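You operate a simulated robot arm through the tools that you are given. There is no shell and no other tool.

The job below is to be done with a simulated robot arm. You get a single attempt, and the scene is never put back.

TASK
True up the spindle until the swing display reads 0.1 mm or less.
Fine: half a turn of the orange crank shows the swing, up to 0.9 mm; a quarter turn of the centring knob takes out 0.9 mm. Prove it with a last half turn.

It is judged by the outcome, as a careful person would: the job done as asked, and still so three seconds after it is handed in. It fails if anything else is knocked over, pushed out of place, dropped, spilled or broken.

THE ROBOT
A 7-joint arm with a two-finger parallel gripper, fixed in place. Base frame: the origin is at the foot of the arm, x ahead of it, y to its left, z up. Units: m, rad, N and s.
Its first joint turns from -2.897 to 2.897 rad. Payload 3.43 kg.
Tool frame: the origin (TCP) lies between the finger pads and is the grasp point; the fingertips stand 0.03 m ahead of it; z points along the fingers, y is the line along which they close. Largest opening 0.094 m; finger width 0.028, thickness 0.01; the body of the gripper, 0.05 by 0.096 m, starts 0.055 m behind the TCP.
Orientation is told as [roll, pitch, yaw] about the base's x, y, z axes, in that order, counted from this pose: with the fingers straight down and closing along the base's y, the tool's x points along the base's -x, its y along +y and its z along -z.

THE INTERFACE
- The arm moves only by the tool step_arm. Its argument "deltas" is a list of rows, each an object of numbers (a shift or turn left out is 0, a gripper value left out holds the last): "tx", "ty", "tz": the shift along the base's x, y, z in m; "ax", "ay", "az": the turn, a rotation vector about the base's x, y, z in rad. In form: [{"tx": .., "ty": .., "tz": .., "ax": .., "ay": .., "az": ..}, ...]. A call has 1 to 20 rows; each row shifts and turns the commanded pose from where the row before left it. "gripper" is the closure in counts, from 0 (fully open) to 255 (shut), set as the call begins (left out, the last holds). Each row takes 0.2 s and may step no farther than 0.05 m and 0.15 rad from the row before; otherwise, or with a gripper value out of range, the whole call is refused. A pose out of reach is approached as far as the arm can. The call stops where the force on the tool passes 90 N (or 10 N more than at its start, if that is more) or the arm is blocked; 0.2 s more then pass. Each finger travels about 0.045 m/s and halts on what it meets, pressing with about 40 N; the grip force reading is that of the motor and also rises with nothing between the fingers. The clock runs only during rows and for 0.2 s after the last one: add rows that do not move to give the fingers time. The reply holds the time, the measured pose of the TCP, the force on the tool along the base axes, the opening and the grip force, in the units named above and with some noise, with the torque about the TCP (base axes, N m) and any sound that the robot's microphone picked up.
- Cameras (640 x 400 px; columns grow to the right, rows downward): "scene" is fixed at [0.2204, -0.6514, 1.5676]; the picture's right is [0.78, -0.63, 0.00], its down [-0.32, -0.39, -0.86] and it looks along [0.55, 0.67, -0.50] (base axes); focal length 314 px, centre (320, 200). "wrist" rides on the gripper at [0.076, 0.014, -0.102] in the tool frame; the picture's right is [-0.18, 0.98, 0.00], its down [-0.75, -0.14, -0.64] and it looks along [-0.63, -0.12, 0.77] (tool axes); focal length 243 px, centre (320, 200). There is no depth. A picture from a camera that has moved, and an enlarged one, comes with that camera's place and axes in the base frame and with its lens.
- get_image(camera): a new picture of that camera. It takes no simulated time.
- inspect(camera, box): a new picture of the part [left, top, right, bottom] of that camera's present view, enlarged. It takes no simulated time.
- job_done(): hands the job in; it is judged then, once.

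Places have to be worked out from the pictures, the camera data and where the tool is seen. Open the gripper and draw the arm clear of the work before you hand the job in, unless the task says otherwise.

The tools are called after "Call:" as name(argument=value, ...) on one line, values as JSON. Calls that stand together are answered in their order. step_arm: Moves the arm, as the interface text tells. Its arguments: {"type":"object","properties":{"deltas":{"type":"array","items":{"type":"object","properties":{"tx":{"type":"number"},"ty":{"type":"number"},"tz":{"type":"number"},"ax":{"type":"number"},"ay":{"type":"number"},"az":{"type":"number"}}}},"gripper":{"type":"number"}},"required":["deltas"]} The other tools are called the same way: get_image (camera) takes a picture; inspect (camera, box) takes an enlarged picture of a part of a camera's view; job_done () hands the job in.

At the start:

```text
clock: 0.0
tcp_pos: [0.5126, 0.1958, 1.2693]
tcp_rot: [0.001, -0.001, -0.002]
contact_force: [-0.5, -0.3, 0.1]
ft_torque: [0.0, -0.01, 0.03]
width: 0.0939
gripper_force: 0.1
```

scene: 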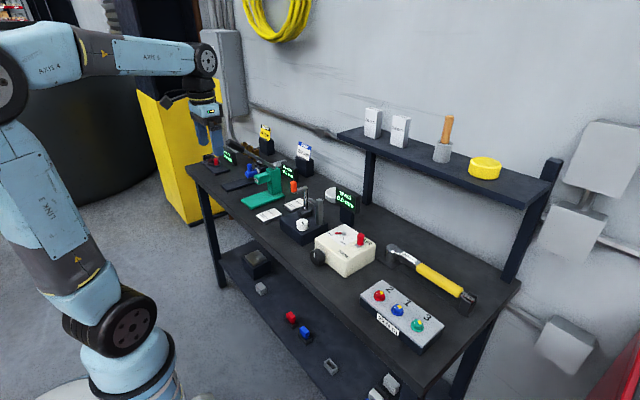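
wrist: 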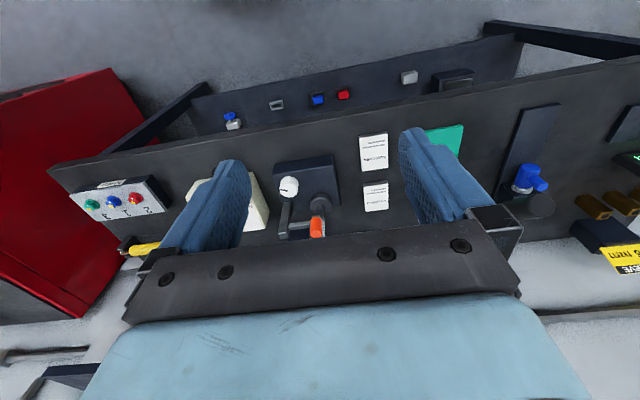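

I'll look closely at the bench first to find the spindle, orange crank, knob and display.

Call:
inspect(camera="scene", box=[230, 150, 390, 250])

Call:
inspect(camera="wrist", box=[230, 120, 410, 240])

Call:
inspect(camera="scene", box=[180, 110, 340, 210])

```text
4.00 times, centred on (310, 200) of scene
camera zoom: at [0.2204, -0.6514, 1.5676], right [0.78, -0.63, 0.0], down [-0.32, -0.39, -0.86], along [0.55, 0.67, -0.5], focal length 1256 px, centre (360, 200)
```

zoom: 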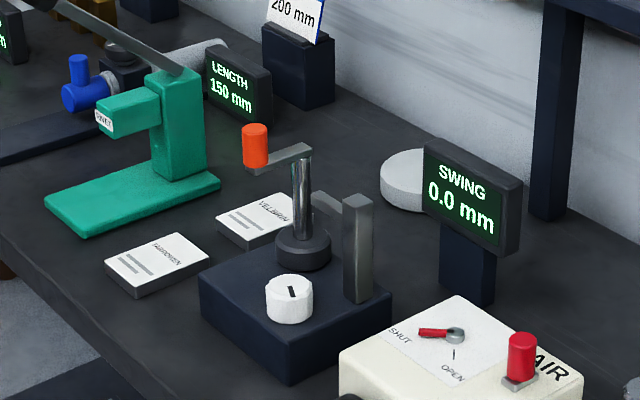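

```text
3.33 times, centred on (320, 180) of wrist
camera zoom: at [0.4366, 0.211, 1.3721], right [0.18, 0.98, 0.0], down [0.75, -0.14, 0.64], along [0.63, -0.12, -0.77], focal length 809 px, centre (320, 267)
```

zoom: 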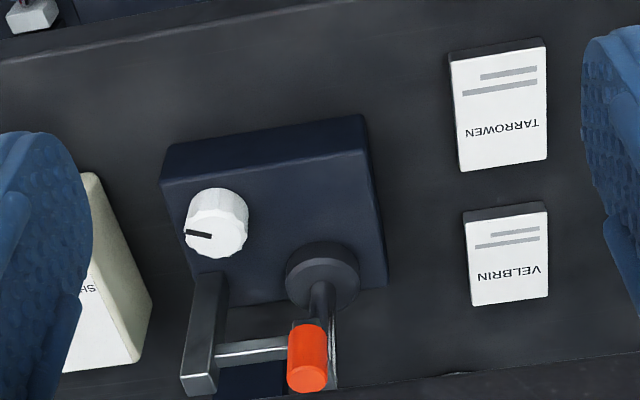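

```text
4.00 times, centred on (260, 160) of scene
camera zoom: at [0.2204, -0.6514, 1.5676], right [0.78, -0.63, 0.0], down [-0.32, -0.39, -0.86], along [0.55, 0.67, -0.5], focal length 1256 px, centre (560, 360)
```

zoom: 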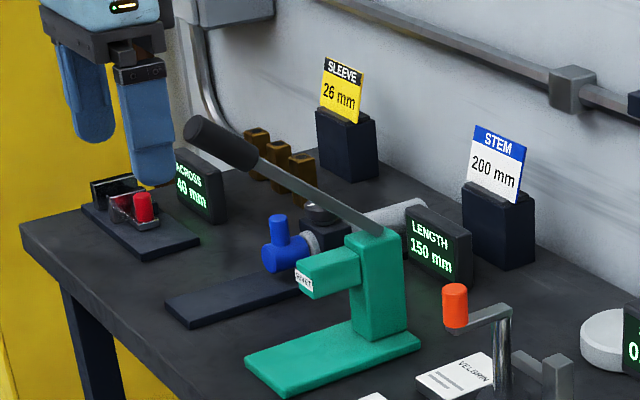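

The spindle stands on the dark box with the orange crank on top (near x 0.75, y 0.14, z 1.06 by rough triangulation), the white knob is on the box front (near 0.74, 0.08, 0.95), and the SWING display reads 0.0 now. I move the arm nearer, staying well above and in front, for a better wrist view.

Call:
step_arm(deltas=[{"tx": 0.02, "ty": -0.0175, "tz": -0.02}, {"tx": 0.02, "ty": -0.0175, "tz": -0.02}, {"tx": 0.02, "ty": -0.0175, "tz": -0.02}, {"tx": 0.02, "ty": -0.0175, "tz": -0.02}, {}], gripper=0)

Call:
get_image(camera="wrist")

Call:
get_image(camera="scene")

```text
clock: 1.2
tcp_pos: [0.5954, 0.127, 1.1898]
tcp_rot: [-0.001, 0.0, -0.002]
contact_force: [-0.6, 0.0, -0.2]
ft_torque: [0.03, 0.0, 0.01]
width: 0.0938
gripper_force: 0.1
```

```text
taken
camera wrist: at [0.5178, 0.1407, 1.2924], right [0.18, 0.98, 0.0], down [0.75, -0.14, 0.64], along [0.63, -0.12, -0.77], focal length 243 px, centre (320, 200)
```

wrist: 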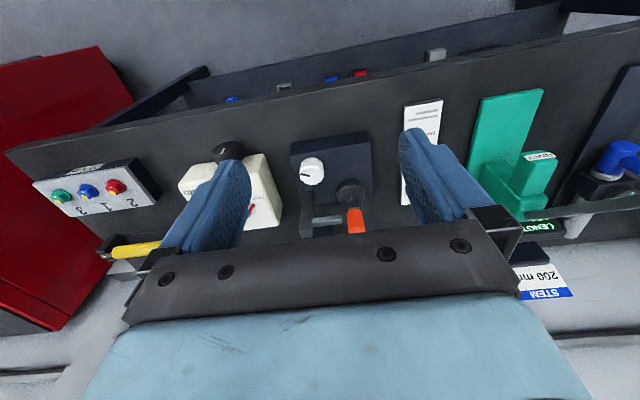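

```text
taken
```

scene: 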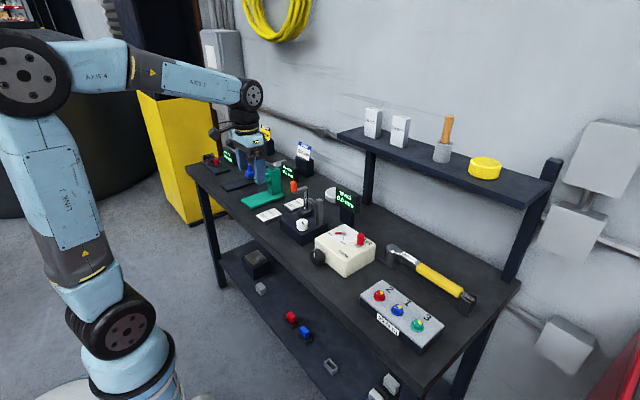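

The view is good; I enlarge the machine in both cameras to triangulate its parts.

Call:
inspect(camera="wrist", box=[270, 120, 398, 200])

Call:
inspect(camera="wrist", box=[270, 170, 398, 250])

Call:
inspect(camera="scene", box=[270, 170, 366, 230])

```text
5.00 times, centred on (334, 160) of wrist
camera zoom: at [0.5178, 0.1407, 1.2924], right [0.18, 0.98, 0.0], down [0.75, -0.14, 0.64], along [0.63, -0.12, -0.77], focal length 1213 px, centre (250, 400)
```

zoom: 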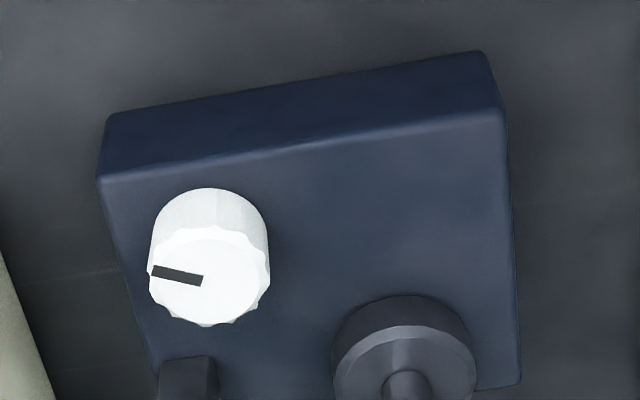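

```text
5.00 times, centred on (334, 210) of wrist
camera zoom: at [0.5178, 0.1407, 1.2924], right [0.18, 0.98, 0.0], down [0.75, -0.14, 0.64], along [0.63, -0.12, -0.77], focal length 1213 px, centre (250, 150)
```

zoom: 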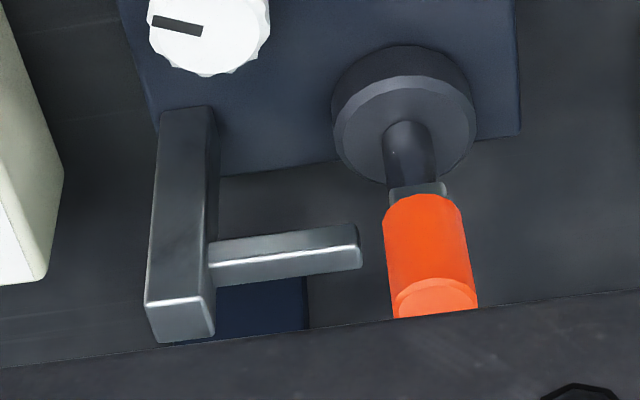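

```text
6.67 times, centred on (318, 200) of scene
camera zoom: at [0.2204, -0.6514, 1.5676], right [0.78, -0.63, 0.0], down [-0.32, -0.39, -0.86], along [0.55, 0.67, -0.5], focal length 2093 px, centre (333, 200)
```

zoom: 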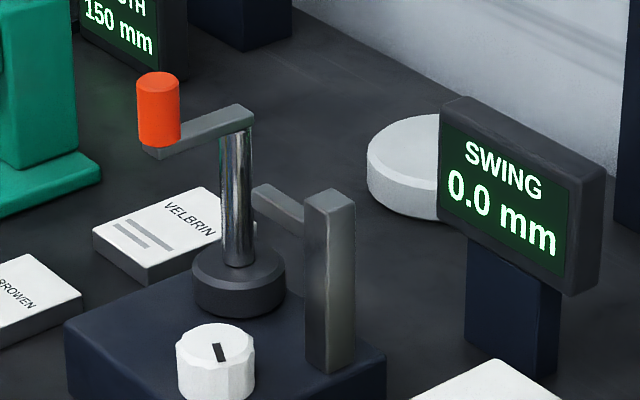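

From the two views: spindle axis ≈ (0.804, 0.146), arm top z ≈ 1.050, orange handle ≈ (0.754, 0.146) with z 1.049–1.079, post top ≈ (0.802, 0.066, 1.029), knob top ≈ (0.742, 0.086, 0.956). I go above the handle while yawing +90°, so that one half turn can run from +90° to -90° via the free +y side.

Call:
step_arm(deltas=[{"tx": 0.01442, "ty": 0.00173, "tz": -0.00364, "az": 0.1428}, {"tx": 0.01442, "ty": 0.00173, "tz": -0.00364, "az": 0.1428}, {"tx": 0.01442, "ty": 0.00173, "tz": -0.00364, "az": 0.1428}, {"tx": 0.01442, "ty": 0.00173, "tz": -0.00364, "az": 0.1428}, {"tx": 0.01442, "ty": 0.00173, "tz": -0.00364, "az": 0.1428}, {"tx": 0.01442, "ty": 0.00173, "tz": -0.00364, "az": 0.1428}, {"tx": 0.01442, "ty": 0.00173, "tz": -0.00364, "az": 0.1428}, {"tx": 0.01442, "ty": 0.00173, "tz": -0.00364, "az": 0.1428}, {"tx": 0.01442, "ty": 0.00173, "tz": -0.00364, "az": 0.1428}, {"tx": 0.01442, "ty": 0.00173, "tz": -0.00364, "az": 0.1428}, {"tx": 0.01442, "ty": 0.00173, "tz": -0.00364, "az": 0.1428}, {}, {}], gripper=0)

Call:
get_image(camera="wrist")

Call:
inspect(camera="scene", box=[222, 130, 382, 230])

```text
clock: 4.0
tcp_pos: [0.7526, 0.1457, 1.1512]
tcp_rot: [0.0, -0.001, 1.572]
contact_force: [0.5, -0.1, -0.9]
ft_torque: [0.0, -0.01, 0.0]
width: 0.0941
gripper_force: 0.0
```

```text
taken
camera wrist: at [0.7386, 0.0694, 1.2534], right [-0.98, 0.18, 0.0], down [0.14, 0.75, 0.64], along [0.12, 0.63, -0.77], focal length 243 px, centre (320, 200)
```

wrist: 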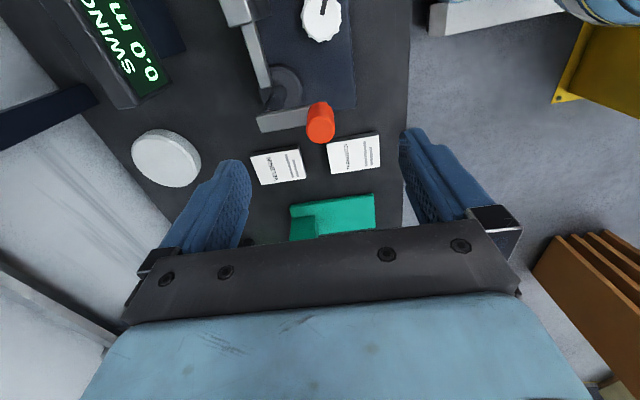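

```text
4.00 times, centred on (302, 180) of scene
camera zoom: at [0.2204, -0.6514, 1.5676], right [0.78, -0.63, 0.0], down [-0.32, -0.39, -0.86], along [0.55, 0.67, -0.5], focal length 1256 px, centre (392, 280)
```

zoom: 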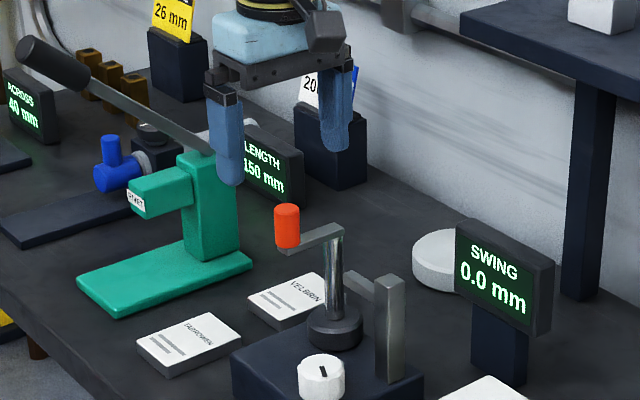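

Yaw +90° was reached (1.572). I enlarge the wrist view on the handle to get its exact place relative to the tool.

Call:
inspect(camera="wrist", box=[240, 60, 400, 160])

Call:
inspect(camera="wrist", box=[60, 0, 220, 100])

```text
4.00 times, centred on (320, 110) of wrist
camera zoom: at [0.7386, 0.0694, 1.2534], right [-0.98, 0.18, 0.0], down [0.14, 0.75, 0.64], along [0.12, 0.63, -0.77], focal length 970 px, centre (320, 560)
```

zoom: 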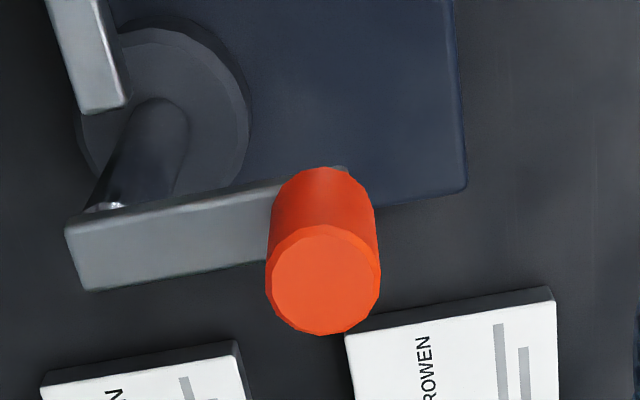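

```text
4.00 times, centred on (140, 50) of wrist
camera zoom: at [0.7386, 0.0694, 1.2534], right [-0.98, 0.18, 0.0], down [0.14, 0.75, 0.64], along [0.12, 0.63, -0.77], focal length 970 px, centre (1040, 800)
```

zoom: 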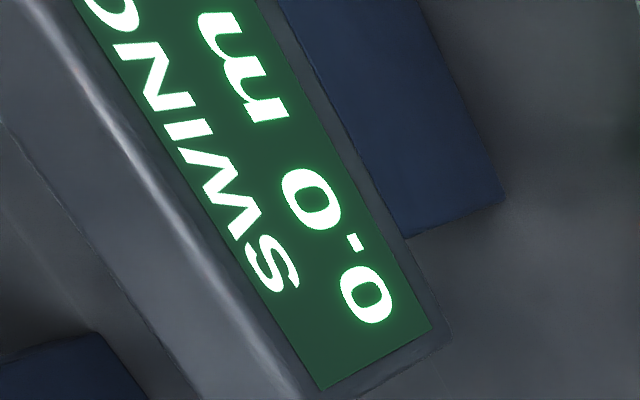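

The handle top centre comes out at (0.752, 0.146), right under the TCP. I descend to z ≈ 1.086 (fingertips about 5 mm above the crank arm) with the gripper open.

Call:
step_arm(deltas=[{"tz": -0.022}, {"tz": -0.022}, {"tz": -0.011}, {"tz": -0.01}, {}, {}], gripper=0)

Call:
get_image(camera="wrist")

Call:
inspect(camera="scene", box=[254, 140, 350, 200])

```text
clock: 5.4
tcp_pos: [0.7527, 0.1439, 1.0855]
tcp_rot: [0.0, -0.001, 1.571]
contact_force: [0.0, -0.4, -0.1]
ft_torque: [0.0, -0.03, 0.0]
width: 0.094
gripper_force: 0.0
```

```text
taken
camera wrist: at [0.7382, 0.0684, 1.1885], right [-0.98, 0.18, 0.0], down [0.14, 0.75, 0.64], along [0.12, 0.63, -0.77], focal length 243 px, centre (320, 200)
```

wrist: 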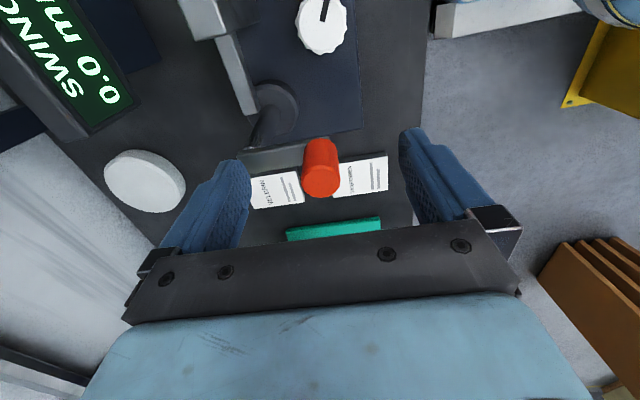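

```text
6.67 times, centred on (302, 170) of scene
camera zoom: at [0.2204, -0.6514, 1.5676], right [0.78, -0.63, 0.0], down [-0.32, -0.39, -0.86], along [0.55, 0.67, -0.5], focal length 2093 px, centre (440, 400)
```

zoom: 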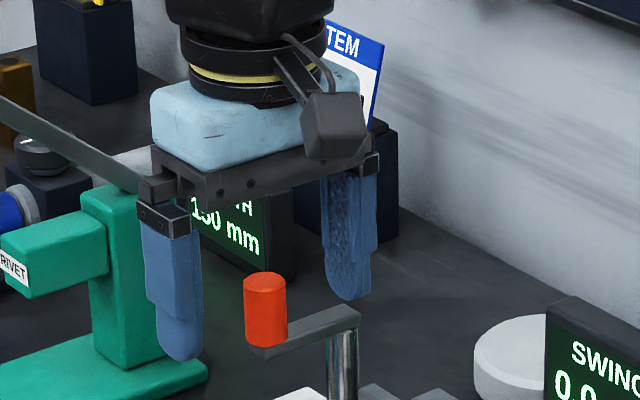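

The handle sits between the open fingers with clearance. I close on it and watch forces.

Call:
step_arm(deltas=[{}, {}, {}, {}, {}, {}, {}], gripper=255)

Call:
inspect(camera="scene", box=[254, 140, 382, 220])

```text
clock: 7.0
tcp_pos: [0.7525, 0.1444, 1.0867]
tcp_rot: [0.0, 0.0, 1.571]
contact_force: [-6.5, 0.0, -3.5]
ft_torque: [0.03, -0.58, 0.0]
width: 0.0218
gripper_force: 45.0
```

```text
5.00 times, centred on (318, 180) of scene
camera zoom: at [0.2204, -0.6514, 1.5676], right [0.78, -0.63, 0.0], down [-0.32, -0.39, -0.86], along [0.55, 0.67, -0.5], focal length 1570 px, centre (330, 300)
```

zoom: 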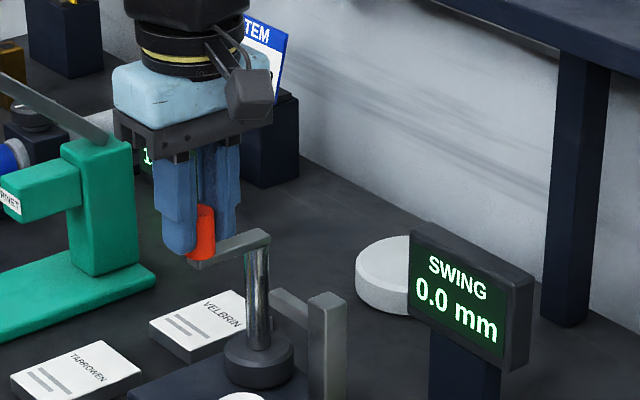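

Gripped: width 21.8 mm, small side force, display 0.0. I begin the arc clockwise (via +y) with the tool turning along, first 0.5 rad with R = 0.05 m, and check forces.

Call:
step_arm(deltas=[{"tx": 0.00025, "ty": 0.00499, "az": -0.1}, {"tx": 0.00075, "ty": 0.00494, "az": -0.1}, {"tx": 0.00123, "ty": 0.00485, "az": -0.1}, {"tx": 0.00172, "ty": 0.00469, "az": -0.1}, {"tx": 0.00217, "ty": 0.0045, "az": -0.1}, {}], gripper=255)

Call:
inspect(camera="scene", box=[254, 140, 382, 220])

```text
clock: 8.4
tcp_pos: [0.7583, 0.1708, 1.0849]
tcp_rot: [0.002, 0.0, 1.071]
contact_force: [-0.2, -0.2, 0.0]
ft_torque: [0.03, 0.01, 0.0]
width: 0.0
gripper_force: 32.8
```

```text
5.00 times, centred on (318, 180) of scene
camera zoom: at [0.2204, -0.6514, 1.5676], right [0.78, -0.63, 0.0], down [-0.32, -0.39, -0.86], along [0.55, 0.67, -0.5], focal length 1570 px, centre (330, 300)
```

zoom: 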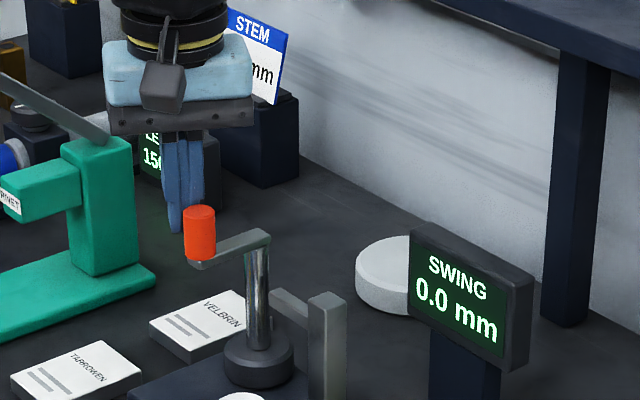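

The fingers slid off tangentially and the crank stayed put, so the closing line must lie along the motion rather than across it. I raise, open, and go to yaw 0 above the handle.

Call:
step_arm(deltas=[{"tz": 0.03}, {"tz": 0.035}, {"az": -0.134, "tx": -0.0008, "ty": -0.0031}, {"az": -0.134, "tx": -0.0008, "ty": -0.0031}, {"az": -0.134, "tx": -0.0008, "ty": -0.0031}, {"az": -0.134, "tx": -0.0008, "ty": -0.0031}, {"az": -0.134, "tx": -0.0008, "ty": -0.0031}, {"az": -0.134, "tx": -0.0008, "ty": -0.0031}, {"az": -0.134, "tx": -0.0008, "ty": -0.0031}, {"az": -0.134, "tx": -0.0008, "ty": -0.0033}, {}, {}], gripper=0)

Call:
get_image(camera="wrist")

Call:
inspect(camera="wrist", box=[240, 60, 400, 160])

```text
clock: 11.0
tcp_pos: [0.7509, 0.1438, 1.1493]
tcp_rot: [0.0, 0.001, 0.0]
contact_force: [0.2, 0.4, -0.4]
ft_torque: [-0.03, 0.0, 0.0]
width: 0.0941
gripper_force: 0.0
```

```text
taken
camera wrist: at [0.6744, 0.1591, 1.2529], right [0.19, 0.98, 0.0], down [0.75, -0.14, 0.64], along [0.63, -0.12, -0.77], focal length 243 px, centre (320, 200)
```

wrist: 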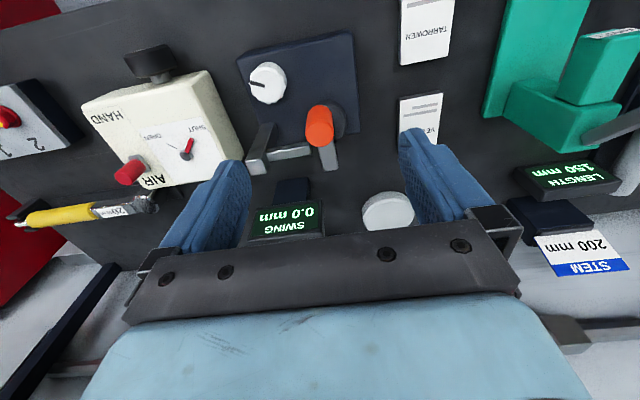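

```text
4.00 times, centred on (320, 110) of wrist
camera zoom: at [0.6744, 0.1591, 1.2529], right [0.19, 0.98, 0.0], down [0.75, -0.14, 0.64], along [0.63, -0.12, -0.77], focal length 970 px, centre (320, 560)
```

zoom: 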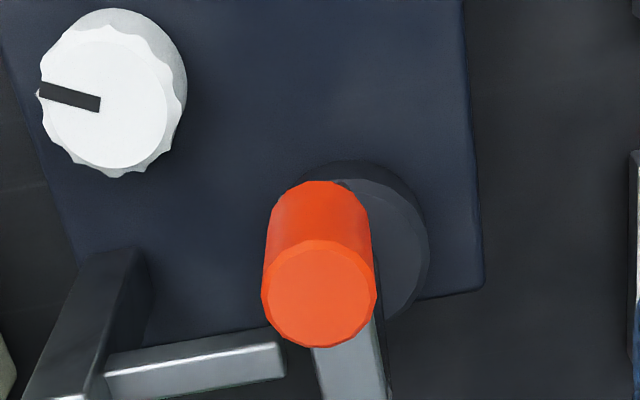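

Handle measured at (0.753, 0.144), TCP is over it at yaw 0. I descend and close so that the closing line lies along the tangent.

Call:
step_arm(deltas=[{"tx": 0.0015, "tz": -0.022}, {"tz": -0.022}, {"tz": -0.012}, {"tz": -0.008}, {}], gripper=0)

Call:
step_arm(deltas=[{}, {}, {}, {}, {}, {}], gripper=255)

Call:
inspect(camera="scene", box=[254, 140, 382, 220])

```text
clock: 12.2
tcp_pos: [0.7503, 0.1462, 1.0861]
tcp_rot: [0.0, -0.001, -0.003]
contact_force: [-0.8, 0.7, 0.6]
ft_torque: [-0.01, 0.02, -0.02]
width: 0.0941
gripper_force: 0.1
```

```text
clock: 13.6
tcp_pos: [0.7505, 0.1454, 1.0874]
tcp_rot: [0.0, 0.0, -0.003]
contact_force: [-2.0, -8.0, 0.1]
ft_torque: [0.38, 0.06, -0.12]
width: 0.0217
gripper_force: 45.3
```

```text
5.00 times, centred on (318, 180) of scene
camera zoom: at [0.2204, -0.6514, 1.5676], right [0.78, -0.63, 0.0], down [-0.32, -0.39, -0.86], along [0.55, 0.67, -0.5], focal length 1570 px, centre (330, 300)
```

zoom: 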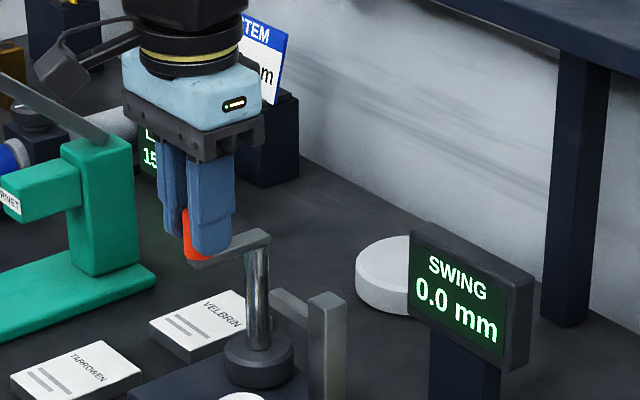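

Gripped with an 8 N tangential reaction, so the crank has some friction. I push gently about 0.2 rad toward +y, turning the tool along.

Call:
step_arm(deltas=[{"tx": 0.00025, "ty": 0.00499, "az": -0.1}, {"tx": 0.00075, "ty": 0.00494, "az": -0.1}, {}], gripper=255)

Call:
inspect(camera="scene", box=[254, 140, 382, 220])

```text
clock: 14.4
tcp_pos: [0.7534, 0.1443, 1.087]
tcp_rot: [-0.006, 0.002, -0.214]
contact_force: [-19.1, -80.2, -11.2]
ft_torque: [-0.44, -0.33, -0.15]
width: 0.0216
gripper_force: 45.1
```

```text
5.00 times, centred on (318, 180) of scene
camera zoom: at [0.2204, -0.6514, 1.5676], right [0.78, -0.63, 0.0], down [-0.32, -0.39, -0.86], along [0.55, 0.67, -0.5], focal length 1570 px, centre (330, 300)
```

zoom: 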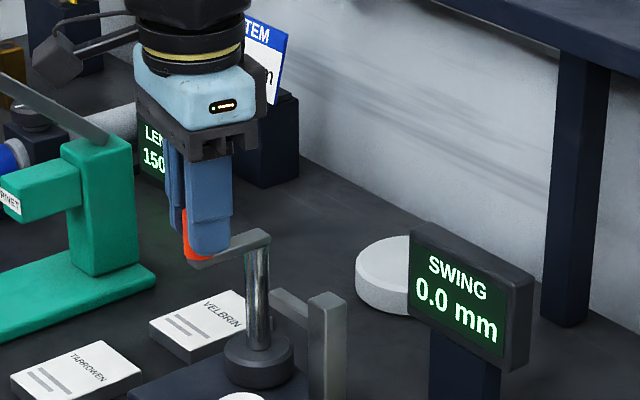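

80 N and no motion: the crank is against a stop in the +y sense, so it must turn the other way. I back off to the start pose and then push gently toward -y (counter-clockwise seen from above).

Call:
step_arm(deltas=[{"tx": -0.00075, "ty": -0.00494, "az": 0.1}, {"tx": -0.00025, "ty": -0.00499, "az": 0.1}, {"tx": 0.00025, "ty": -0.00499, "az": 0.1}, {"tx": 0.00075, "ty": -0.00494, "az": 0.1}, {}], gripper=255)

Call:
inspect(camera="scene", box=[254, 140, 382, 220])

```text
clock: 15.6
tcp_pos: [0.7541, 0.1367, 1.0875]
tcp_rot: [0.002, -0.001, 0.202]
contact_force: [-6.4, 10.4, -7.1]
ft_torque: [-0.28, -0.32, 0.46]
width: 0.022
gripper_force: 44.3
```

```text
5.00 times, centred on (318, 180) of scene
camera zoom: at [0.2204, -0.6514, 1.5676], right [0.78, -0.63, 0.0], down [-0.32, -0.39, -0.86], along [0.55, 0.67, -0.5], focal length 1570 px, centre (330, 300)
```

zoom: 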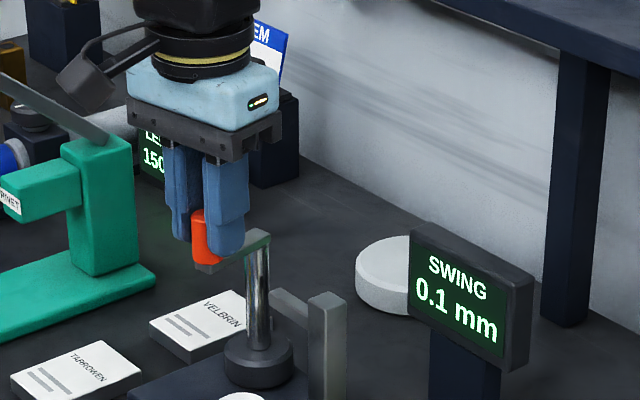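

The crank turns this way (display now 0.1). I continue the arc to about 0.6 rad and check forces again.

Call:
step_arm(deltas=[{"tx": 0.00123, "ty": -0.00485, "az": 0.1}, {"tx": 0.00172, "ty": -0.00469, "az": 0.1}, {"tx": 0.00217, "ty": -0.0045, "az": 0.1}, {"tx": 0.00261, "ty": -0.00426, "az": 0.1}, {}], gripper=255)

Call:
inspect(camera="scene", box=[254, 140, 382, 220])

```text
clock: 16.8
tcp_pos: [0.7612, 0.1168, 1.0865]
tcp_rot: [0.0, -0.001, 0.599]
contact_force: [11.3, 7.9, 6.9]
ft_torque: [1.0, -0.48, -0.03]
width: 0.0216
gripper_force: 45.0
```

```text
5.00 times, centred on (318, 180) of scene
camera zoom: at [0.2204, -0.6514, 1.5676], right [0.78, -0.63, 0.0], down [-0.32, -0.39, -0.86], along [0.55, 0.67, -0.5], focal length 1570 px, centre (330, 300)
```

zoom: 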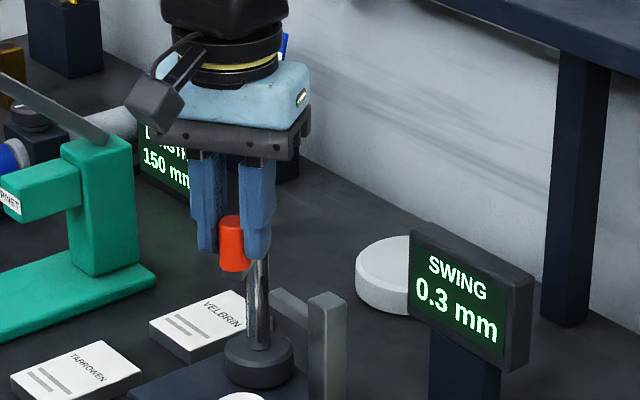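

Display 0.3 and only ~14 N inward, so the circle is nearly right. I continue to about 1.2 rad with a slight inward correction.

Call:
step_arm(deltas=[{"tx": 0.00343, "ty": -0.00368, "az": 0.1}, {"tx": 0.0038, "ty": -0.00336, "az": 0.1}, {"tx": 0.00376, "ty": -0.0033, "az": 0.1}, {"tx": 0.00406, "ty": -0.0029, "az": 0.1}, {"tx": 0.00434, "ty": -0.00249, "az": 0.1}, {"tx": 0.00456, "ty": -0.00204, "az": 0.1}, {}], gripper=255)

Call:
inspect(camera="scene", box=[254, 140, 382, 220])

```text
clock: 18.4
tcp_pos: [0.7843, 0.0992, 1.0883]
tcp_rot: [-0.002, 0.001, 1.199]
contact_force: [5.1, 25.8, 27.5]
ft_torque: [0.7, 0.67, 0.08]
width: 0.0215
gripper_force: 45.2
```

```text
5.00 times, centred on (318, 180) of scene
camera zoom: at [0.2204, -0.6514, 1.5676], right [0.78, -0.63, 0.0], down [-0.32, -0.39, -0.86], along [0.55, 0.67, -0.5], focal length 1570 px, centre (330, 300)
```

zoom: 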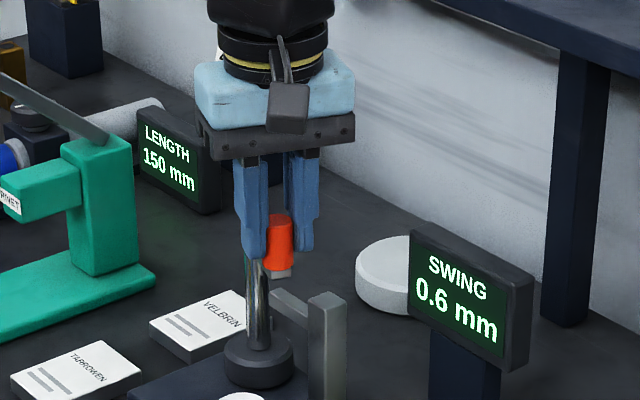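

Display 0.6 and the reaction is ~26 N inward plus 27 N upward, so I correct inward by 2 mm and up by 2 mm while continuing to about 1.6 rad.

Call:
step_arm(deltas=[{"tx": 0.0051, "ty": -0.00063, "tz": 0.001, "az": 0.1}, {"tx": 0.00522, "ty": -0.00014, "tz": 0.001, "az": 0.1}, {"tx": 0.00496, "ty": -0.0006, "az": 0.1}, {"tx": 0.005, "ty": -0.00011, "az": 0.1}, {}], gripper=255)

Call:
inspect(camera="scene", box=[254, 140, 382, 220])

Call:
get_image(camera="wrist")

```text
clock: 19.6
tcp_pos: [0.8052, 0.0967, 1.0867]
tcp_rot: [0.002, -0.002, 1.598]
contact_force: [-6.8, 17.0, -4.5]
ft_torque: [0.68, -0.57, 0.15]
width: 0.0218
gripper_force: 45.2
```

```text
5.00 times, centred on (318, 180) of scene
camera zoom: at [0.2204, -0.6514, 1.5676], right [0.78, -0.63, 0.0], down [-0.32, -0.39, -0.86], along [0.55, 0.67, -0.5], focal length 1570 px, centre (330, 300)
```

zoom: 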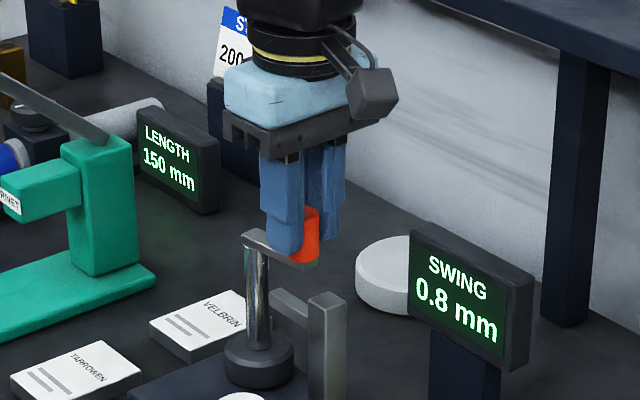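

```text
taken
camera wrist: at [0.7937, 0.0209, 1.1897], right [-0.99, 0.16, 0.0], down [0.12, 0.76, 0.64], along [0.1, 0.63, -0.77], focal length 243 px, centre (320, 200)
```

wrist: 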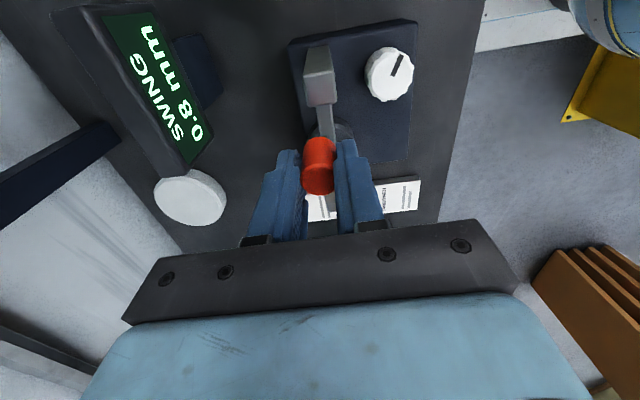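

Display 0.8 at about a quarter turn, forces mild (17 N inward). I continue to about 2.0 rad, adding 1 mm inward, watching that the yaw still follows.

Call:
step_arm(deltas=[{"tx": 0.00498, "ty": 0.0009, "az": 0.1}, {"tx": 0.00492, "ty": 0.00139, "az": 0.1}, {"tx": 0.0048, "ty": 0.00137, "az": 0.1}, {"tx": 0.00465, "ty": 0.00185, "az": 0.1}, {}], gripper=255)

Call:
inspect(camera="scene", box=[254, 140, 382, 220])

```text
clock: 20.8
tcp_pos: [0.8249, 0.1042, 1.0882]
tcp_rot: [0.002, -0.002, 2.001]
contact_force: [-12.6, 16.8, -23.8]
ft_torque: [0.95, -0.42, 0.09]
width: 0.0215
gripper_force: 44.6
```

```text
5.00 times, centred on (318, 180) of scene
camera zoom: at [0.2204, -0.6514, 1.5676], right [0.78, -0.63, 0.0], down [-0.32, -0.39, -0.86], along [0.55, 0.67, -0.5], focal length 1570 px, centre (330, 300)
```

zoom: 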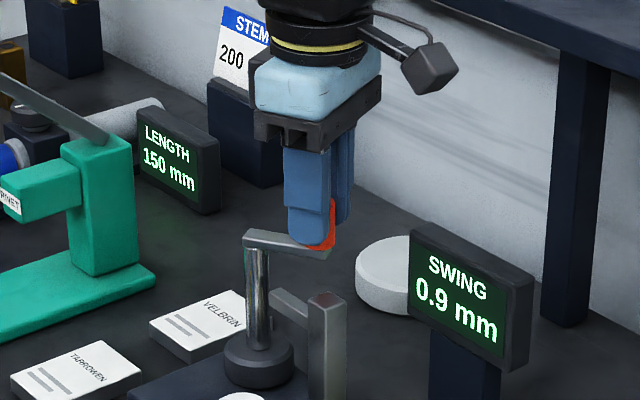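

Display 0.9, yaw follows fine (2.00). I continue to 2.5 rad with small inward and downward corrections to relax the forces.

Call:
step_arm(deltas=[{"tx": 0.0041, "ty": 0.003, "tz": -0.0005, "az": 0.1}, {"tx": 0.0039, "ty": 0.00343, "tz": -0.0005, "az": 0.1}, {"tx": 0.00388, "ty": 0.00314, "tz": -0.0005, "az": 0.1}, {"tx": 0.00356, "ty": 0.00352, "az": 0.1}, {"tx": 0.00319, "ty": 0.00385, "az": 0.1}, {}], gripper=255)

Call:
inspect(camera="scene", box=[254, 140, 382, 220])

```text
clock: 22.2
tcp_pos: [0.8422, 0.1211, 1.0872]
tcp_rot: [0.001, -0.001, 2.502]
contact_force: [-25.7, 18.8, -15.1]
ft_torque: [1.39, 0.88, -0.11]
width: 0.0215
gripper_force: 45.5
```

```text
5.00 times, centred on (318, 180) of scene
camera zoom: at [0.2204, -0.6514, 1.5676], right [0.78, -0.63, 0.0], down [-0.32, -0.39, -0.86], along [0.55, 0.67, -0.5], focal length 1570 px, centre (330, 300)
```

zoom: 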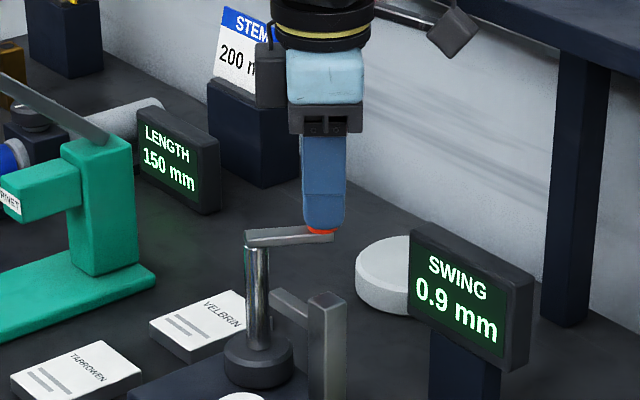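

Display holds at 0.9; a circle fit of measured points gives centre (0.800, 0.145), R ≈ 0.048. I finish the half turn along that refined circle.

Call:
step_arm(deltas=[{"tx": -0.0008, "ty": 0.0023, "az": 0.1}, {"tx": 0.0015, "ty": 0.0035, "az": 0.1}, {"tx": 0.0014, "ty": 0.004, "az": 0.1}, {"tx": 0.0014, "ty": 0.0046, "az": 0.1}, {"tx": 0.0009, "ty": 0.0047, "az": 0.1}, {"tx": 0.0005, "ty": 0.0048, "az": 0.1}, {}], gripper=255)

Call:
inspect(camera="scene", box=[254, 140, 382, 220])

```text
clock: 22.9
tcp_pos: [0.838, 0.1149, 1.0879]
tcp_rot: [0.01, -0.002, 2.702]
contact_force: [-60.5, -15.4, 2.5]
ft_torque: [0.26, -8.89, -3.27]
width: 0.0212
gripper_force: 45.3
stopped in row 3: the force on the tool passed its limit at 113 N (the readings are from after the stop); the commanded pose is now the measured one
```

```text
5.00 times, centred on (318, 180) of scene
camera zoom: at [0.2204, -0.6514, 1.5676], right [0.78, -0.63, 0.0], down [-0.32, -0.39, -0.86], along [0.55, 0.67, -0.5], focal length 1570 px, centre (330, 300)
```

zoom: 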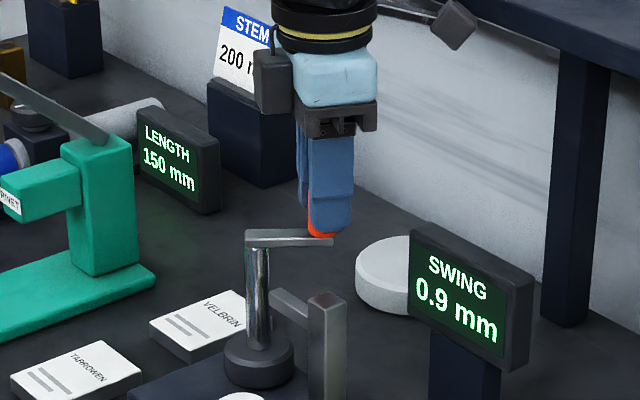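

The stop showed 113 N with a torque that puts the contact ~0.15 m above the TCP, near the wrist camera, not at the crank. I look at what the camera/hand may be touching before moving.

Call:
get_image(camera="scene")

Call:
get_image(camera="wrist")

Call:
inspect(camera="scene", box=[300, 90, 460, 190])

```text
taken
```

scene: 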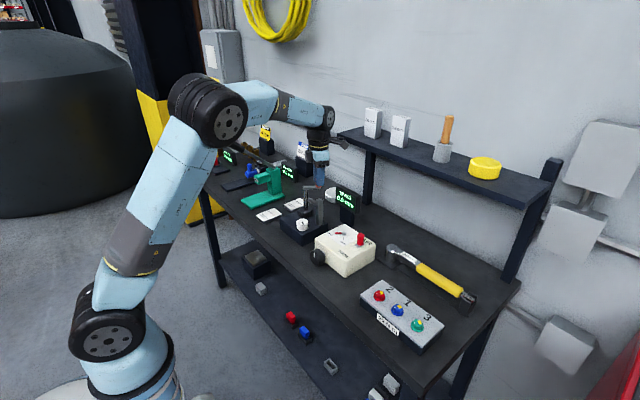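

```text
taken
camera wrist: at [0.9029, 0.0715, 1.1904], right [-0.58, -0.81, 0.01], down [-0.62, 0.45, 0.64], along [-0.53, 0.37, -0.77], focal length 243 px, centre (320, 200)
```

wrist: 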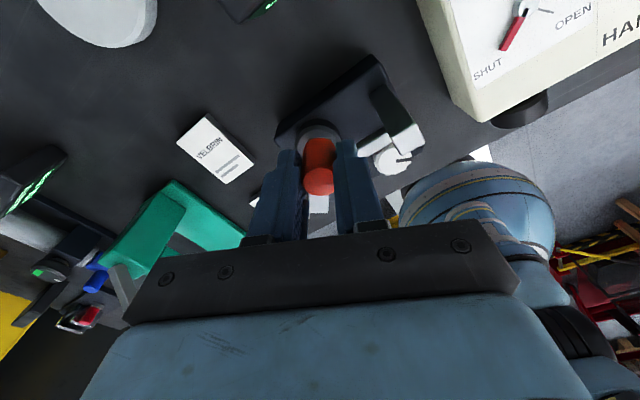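

```text
4.00 times, centred on (380, 140) of scene
camera zoom: at [0.2204, -0.6514, 1.5676], right [0.78, -0.63, 0.0], down [-0.32, -0.39, -0.86], along [0.55, 0.67, -0.5], focal length 1256 px, centre (80, 440)
```

zoom: 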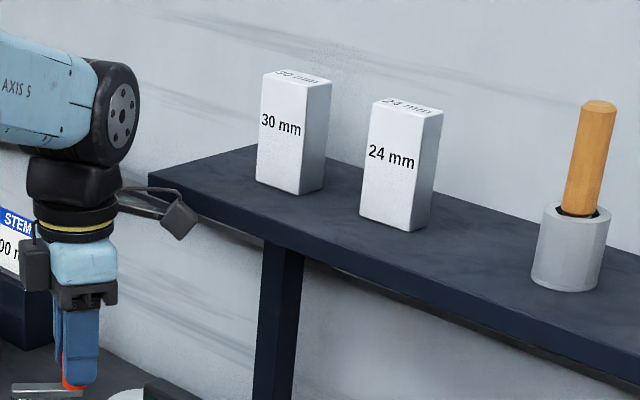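

The wrist camera housing touched the shelf's front edge near its left corner; nothing on the shelf moved. I turn the tool back by 0.3 rad in place to free the housing, then open the gripper around the handle.

Call:
step_arm(deltas=[{"az": -0.1}, {"az": -0.1}, {"az": -0.1}, {}], gripper=255)

Call:
inspect(camera="scene", box=[254, 90, 414, 190])

```text
clock: 23.9
tcp_pos: [0.8428, 0.1171, 1.0869]
tcp_rot: [0.006, -0.001, 2.404]
contact_force: [-5.7, 1.0, 31.0]
ft_torque: [1.32, -0.06, 0.05]
width: 0.0213
gripper_force: 45.1
```

```text
4.00 times, centred on (334, 140) of scene
camera zoom: at [0.2204, -0.6514, 1.5676], right [0.78, -0.63, 0.0], down [-0.32, -0.39, -0.86], along [0.55, 0.67, -0.5], focal length 1256 px, centre (264, 440)
```

zoom: 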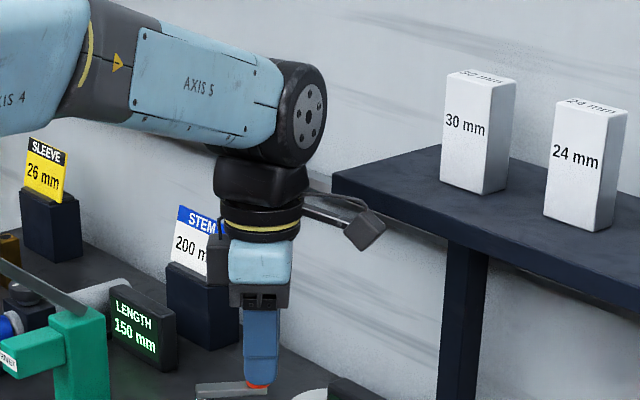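

The housing is free and forces are small. I open the gripper, then raise straight up clear of the handle.

Call:
step_arm(deltas=[{"tz": 0.001}, {"tz": 0.001}, {}, {}, {}, {}], gripper=0)

Call:
inspect(camera="scene", box=[254, 130, 414, 230])

Call:
get_image(camera="wrist")

```text
clock: 25.3
tcp_pos: [0.8426, 0.1171, 1.0873]
tcp_rot: [0.009, -0.005, 2.407]
contact_force: [0.7, -0.1, -0.2]
ft_torque: [0.02, 0.04, -0.01]
width: 0.0939
gripper_force: 0.2
```

```text
4.00 times, centred on (334, 180) of scene
camera zoom: at [0.2204, -0.6514, 1.5676], right [0.78, -0.63, 0.0], down [-0.32, -0.39, -0.86], along [0.55, 0.67, -0.5], focal length 1256 px, centre (264, 280)
```

zoom: 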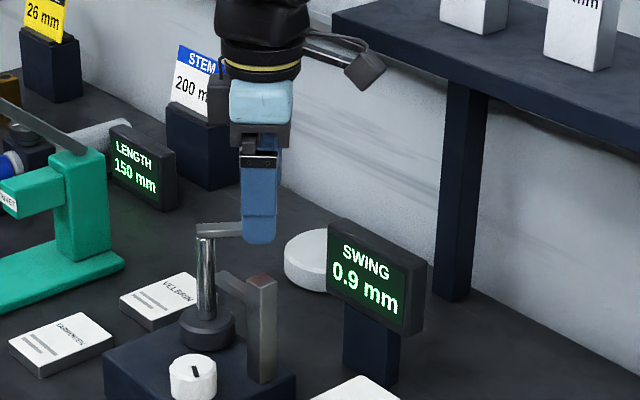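

```text
taken
camera wrist: at [0.8914, 0.0562, 1.1893], right [-0.8, -0.61, 0.01], down [-0.46, 0.61, 0.64], along [-0.4, 0.51, -0.77], focal length 243 px, centre (320, 200)
```

wrist: 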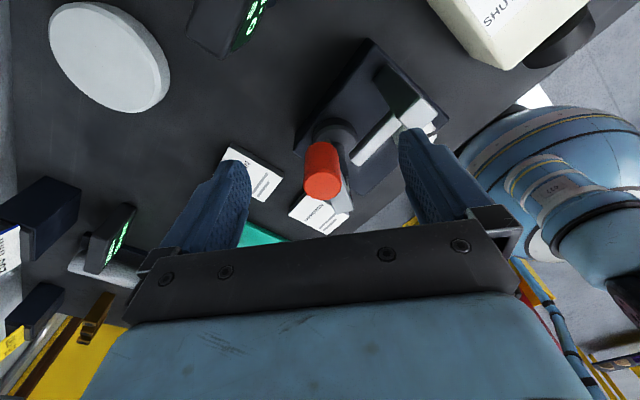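

The handle is free between the open fingers, display 0.9. I rotate the tool in place away from the shelf first, then raise above the handle.

Call:
step_arm(deltas=[{"az": -0.143}, {"az": -0.143}, {"az": -0.143}, {"az": -0.143}, {"az": -0.143}, {"az": -0.143}, {"az": -0.143}, {"tz": 0.02}, {"tz": 0.025}, {"tz": 0.02}, {}], gripper=0)

Call:
step_arm(deltas=[{"az": -0.138}, {"az": -0.138}, {"az": -0.138}, {"az": -0.138}, {"az": -0.138}, {"az": -0.138}, {"az": -0.138}, {"az": -0.138}, {"az": -0.138}, {"az": -0.138}, {"az": -0.138}, {"az": -0.138}, {"az": -0.138}, {"az": -0.138}, {"az": -0.138}, {}, {}], gripper=0)

Call:
inspect(camera="scene", box=[254, 130, 414, 230])

Call:
get_image(camera="wrist")

```text
clock: 27.7
tcp_pos: [0.8441, 0.1193, 1.1523]
tcp_rot: [0.01, -0.003, 1.407]
contact_force: [-0.6, -0.2, -0.4]
ft_torque: [0.02, -0.02, -0.01]
width: 0.0939
gripper_force: 0.1
```

```text
clock: 31.3
tcp_pos: [0.8434, 0.1185, 1.151]
tcp_rot: [0.008, -0.004, -0.666]
contact_force: [-0.2, 0.0, 0.4]
ft_torque: [0.0, 0.03, 0.02]
width: 0.0938
gripper_force: 0.0
```

```text
4.00 times, centred on (334, 180) of scene
camera zoom: at [0.2204, -0.6514, 1.5676], right [0.78, -0.63, 0.0], down [-0.32, -0.39, -0.86], along [0.55, 0.67, -0.5], focal length 1256 px, centre (264, 280)
```

zoom: 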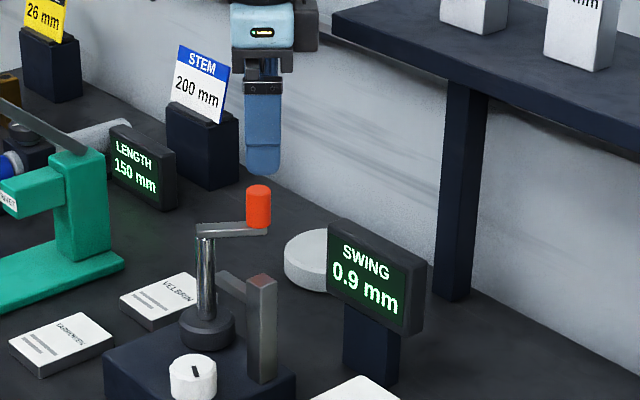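

```text
taken
camera wrist: at [0.7913, 0.1755, 1.2547], right [0.75, 0.66, 0.01], down [0.5, -0.58, 0.64], along [0.43, -0.48, -0.77], focal length 243 px, centre (320, 200)
```

wrist: 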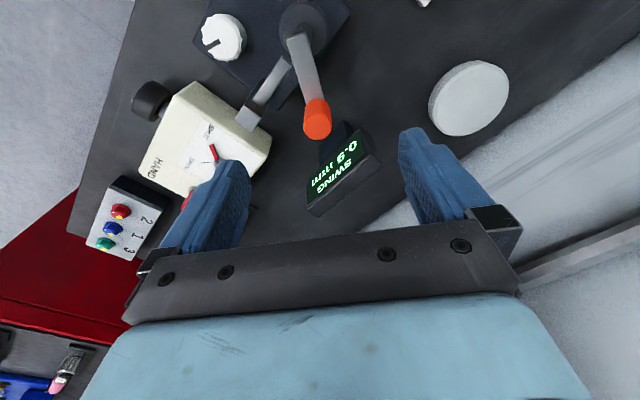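

Everything stands; the gripper is above the handle at yaw -0.67. I enlarge the wrist view to locate the handle precisely.

Call:
inspect(camera="wrist", box=[240, 60, 400, 160])

Call:
inspect(camera="wrist", box=[180, 0, 340, 100])

```text
4.00 times, centred on (320, 110) of wrist
camera zoom: at [0.7913, 0.1755, 1.2547], right [0.75, 0.66, 0.01], down [0.5, -0.58, 0.64], along [0.43, -0.48, -0.77], focal length 970 px, centre (320, 560)
```

zoom: 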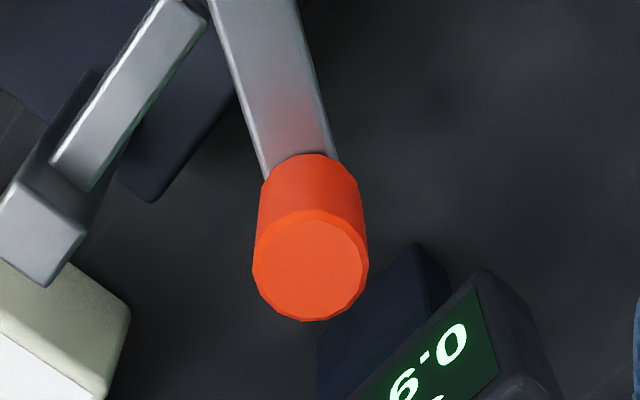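

```text
4.00 times, centred on (260, 50) of wrist
camera zoom: at [0.7913, 0.1755, 1.2547], right [0.75, 0.66, 0.01], down [0.5, -0.58, 0.64], along [0.43, -0.48, -0.77], focal length 970 px, centre (560, 800)
```

zoom: 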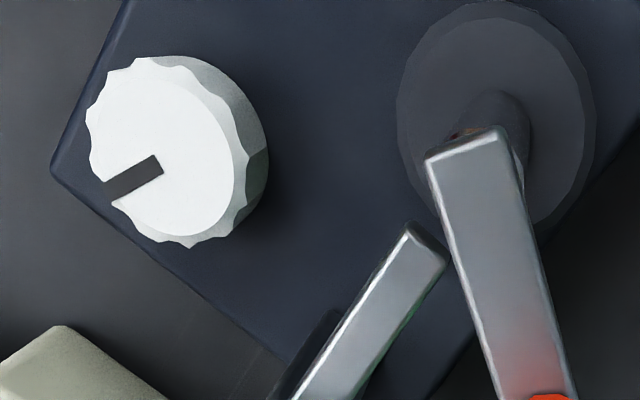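

Handle is at (0.841, 0.119), i.e. crank at ≈2.58 rad. I correct the slight tilt, line up yaw to -0.565, descend and grip.

Call:
step_arm(deltas=[{"tx": -0.0022, "az": 0.1, "ax": -0.0085, "ay": 0.004}, {"tz": -0.022}, {"tz": -0.022}, {"tz": -0.012}, {"tz": -0.009}, {}], gripper=0)

Call:
step_arm(deltas=[{}, {}, {}, {}, {}, {}], gripper=255)

Call:
inspect(camera="scene", box=[254, 130, 414, 230])

```text
clock: 32.7
tcp_pos: [0.8417, 0.1167, 1.0869]
tcp_rot: [-0.002, -0.007, -0.564]
contact_force: [-0.2, -1.3, -0.5]
ft_torque: [-0.02, -0.02, 0.03]
width: 0.0942
gripper_force: 0.0
```

```text
clock: 34.1
tcp_pos: [0.8408, 0.118, 1.0866]
tcp_rot: [0.001, -0.007, -0.567]
contact_force: [0.3, -0.4, -0.8]
ft_torque: [0.38, -0.46, 0.05]
width: 0.0218
gripper_force: 44.5
```

```text
4.00 times, centred on (334, 180) of scene
camera zoom: at [0.2204, -0.6514, 1.5676], right [0.78, -0.63, 0.0], down [-0.32, -0.39, -0.86], along [0.55, 0.67, -0.5], focal length 1256 px, centre (264, 280)
```

zoom: 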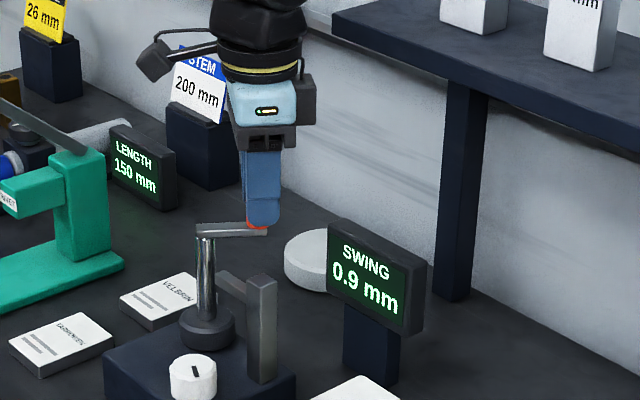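

Gripped with near-zero force, camera now on the robot's side. I continue the arc to ≈3.08 rad.

Call:
step_arm(deltas=[{"tx": 0.0024, "ty": 0.0043, "az": 0.1}, {"tx": 0.0019, "ty": 0.0044, "az": 0.1}, {"tx": 0.0015, "ty": 0.0046, "az": 0.1}, {"tx": 0.001, "ty": 0.0047, "az": 0.1}, {"tx": 0.0006, "ty": 0.0049, "az": 0.1}, {}], gripper=255)

Call:
inspect(camera="scene", box=[254, 130, 414, 230])

```text
clock: 35.5
tcp_pos: [0.8496, 0.1405, 1.0864]
tcp_rot: [0.0, -0.004, -0.064]
contact_force: [13.3, -5.9, -1.2]
ft_torque: [0.5, -0.78, 0.26]
width: 0.0218
gripper_force: 45.4
```

```text
4.00 times, centred on (334, 180) of scene
camera zoom: at [0.2204, -0.6514, 1.5676], right [0.78, -0.63, 0.0], down [-0.32, -0.39, -0.86], along [0.55, 0.67, -0.5], focal length 1256 px, centre (264, 280)
```

zoom: 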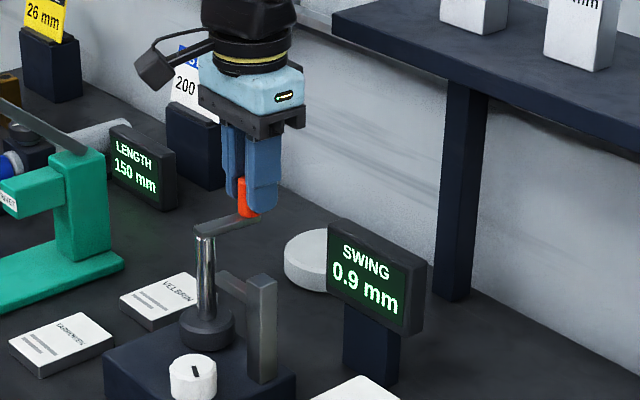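

Display steady at 0.9 near the half turn. I go the last bit to ≈3.2 rad to be certain the half turn is complete.

Call:
step_arm(deltas=[{"tx": 0.0008, "ty": 0.0048, "az": 0.1}, {"tx": 0.0, "ty": 0.002, "az": 0.04}, {}], gripper=255)

Call:
inspect(camera="scene", box=[254, 130, 414, 230])

```text
clock: 36.3
tcp_pos: [0.848, 0.1483, 1.0868]
tcp_rot: [0.002, -0.004, 0.075]
contact_force: [9.9, -5.4, 1.7]
ft_torque: [0.37, 0.17, 0.3]
width: 0.0217
gripper_force: 44.9
```

```text
4.00 times, centred on (334, 180) of scene
camera zoom: at [0.2204, -0.6514, 1.5676], right [0.78, -0.63, 0.0], down [-0.32, -0.39, -0.86], along [0.55, 0.67, -0.5], focal length 1256 px, centre (264, 280)
```

zoom: 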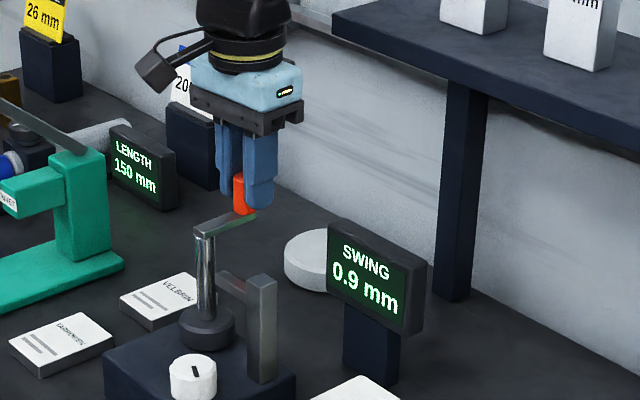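

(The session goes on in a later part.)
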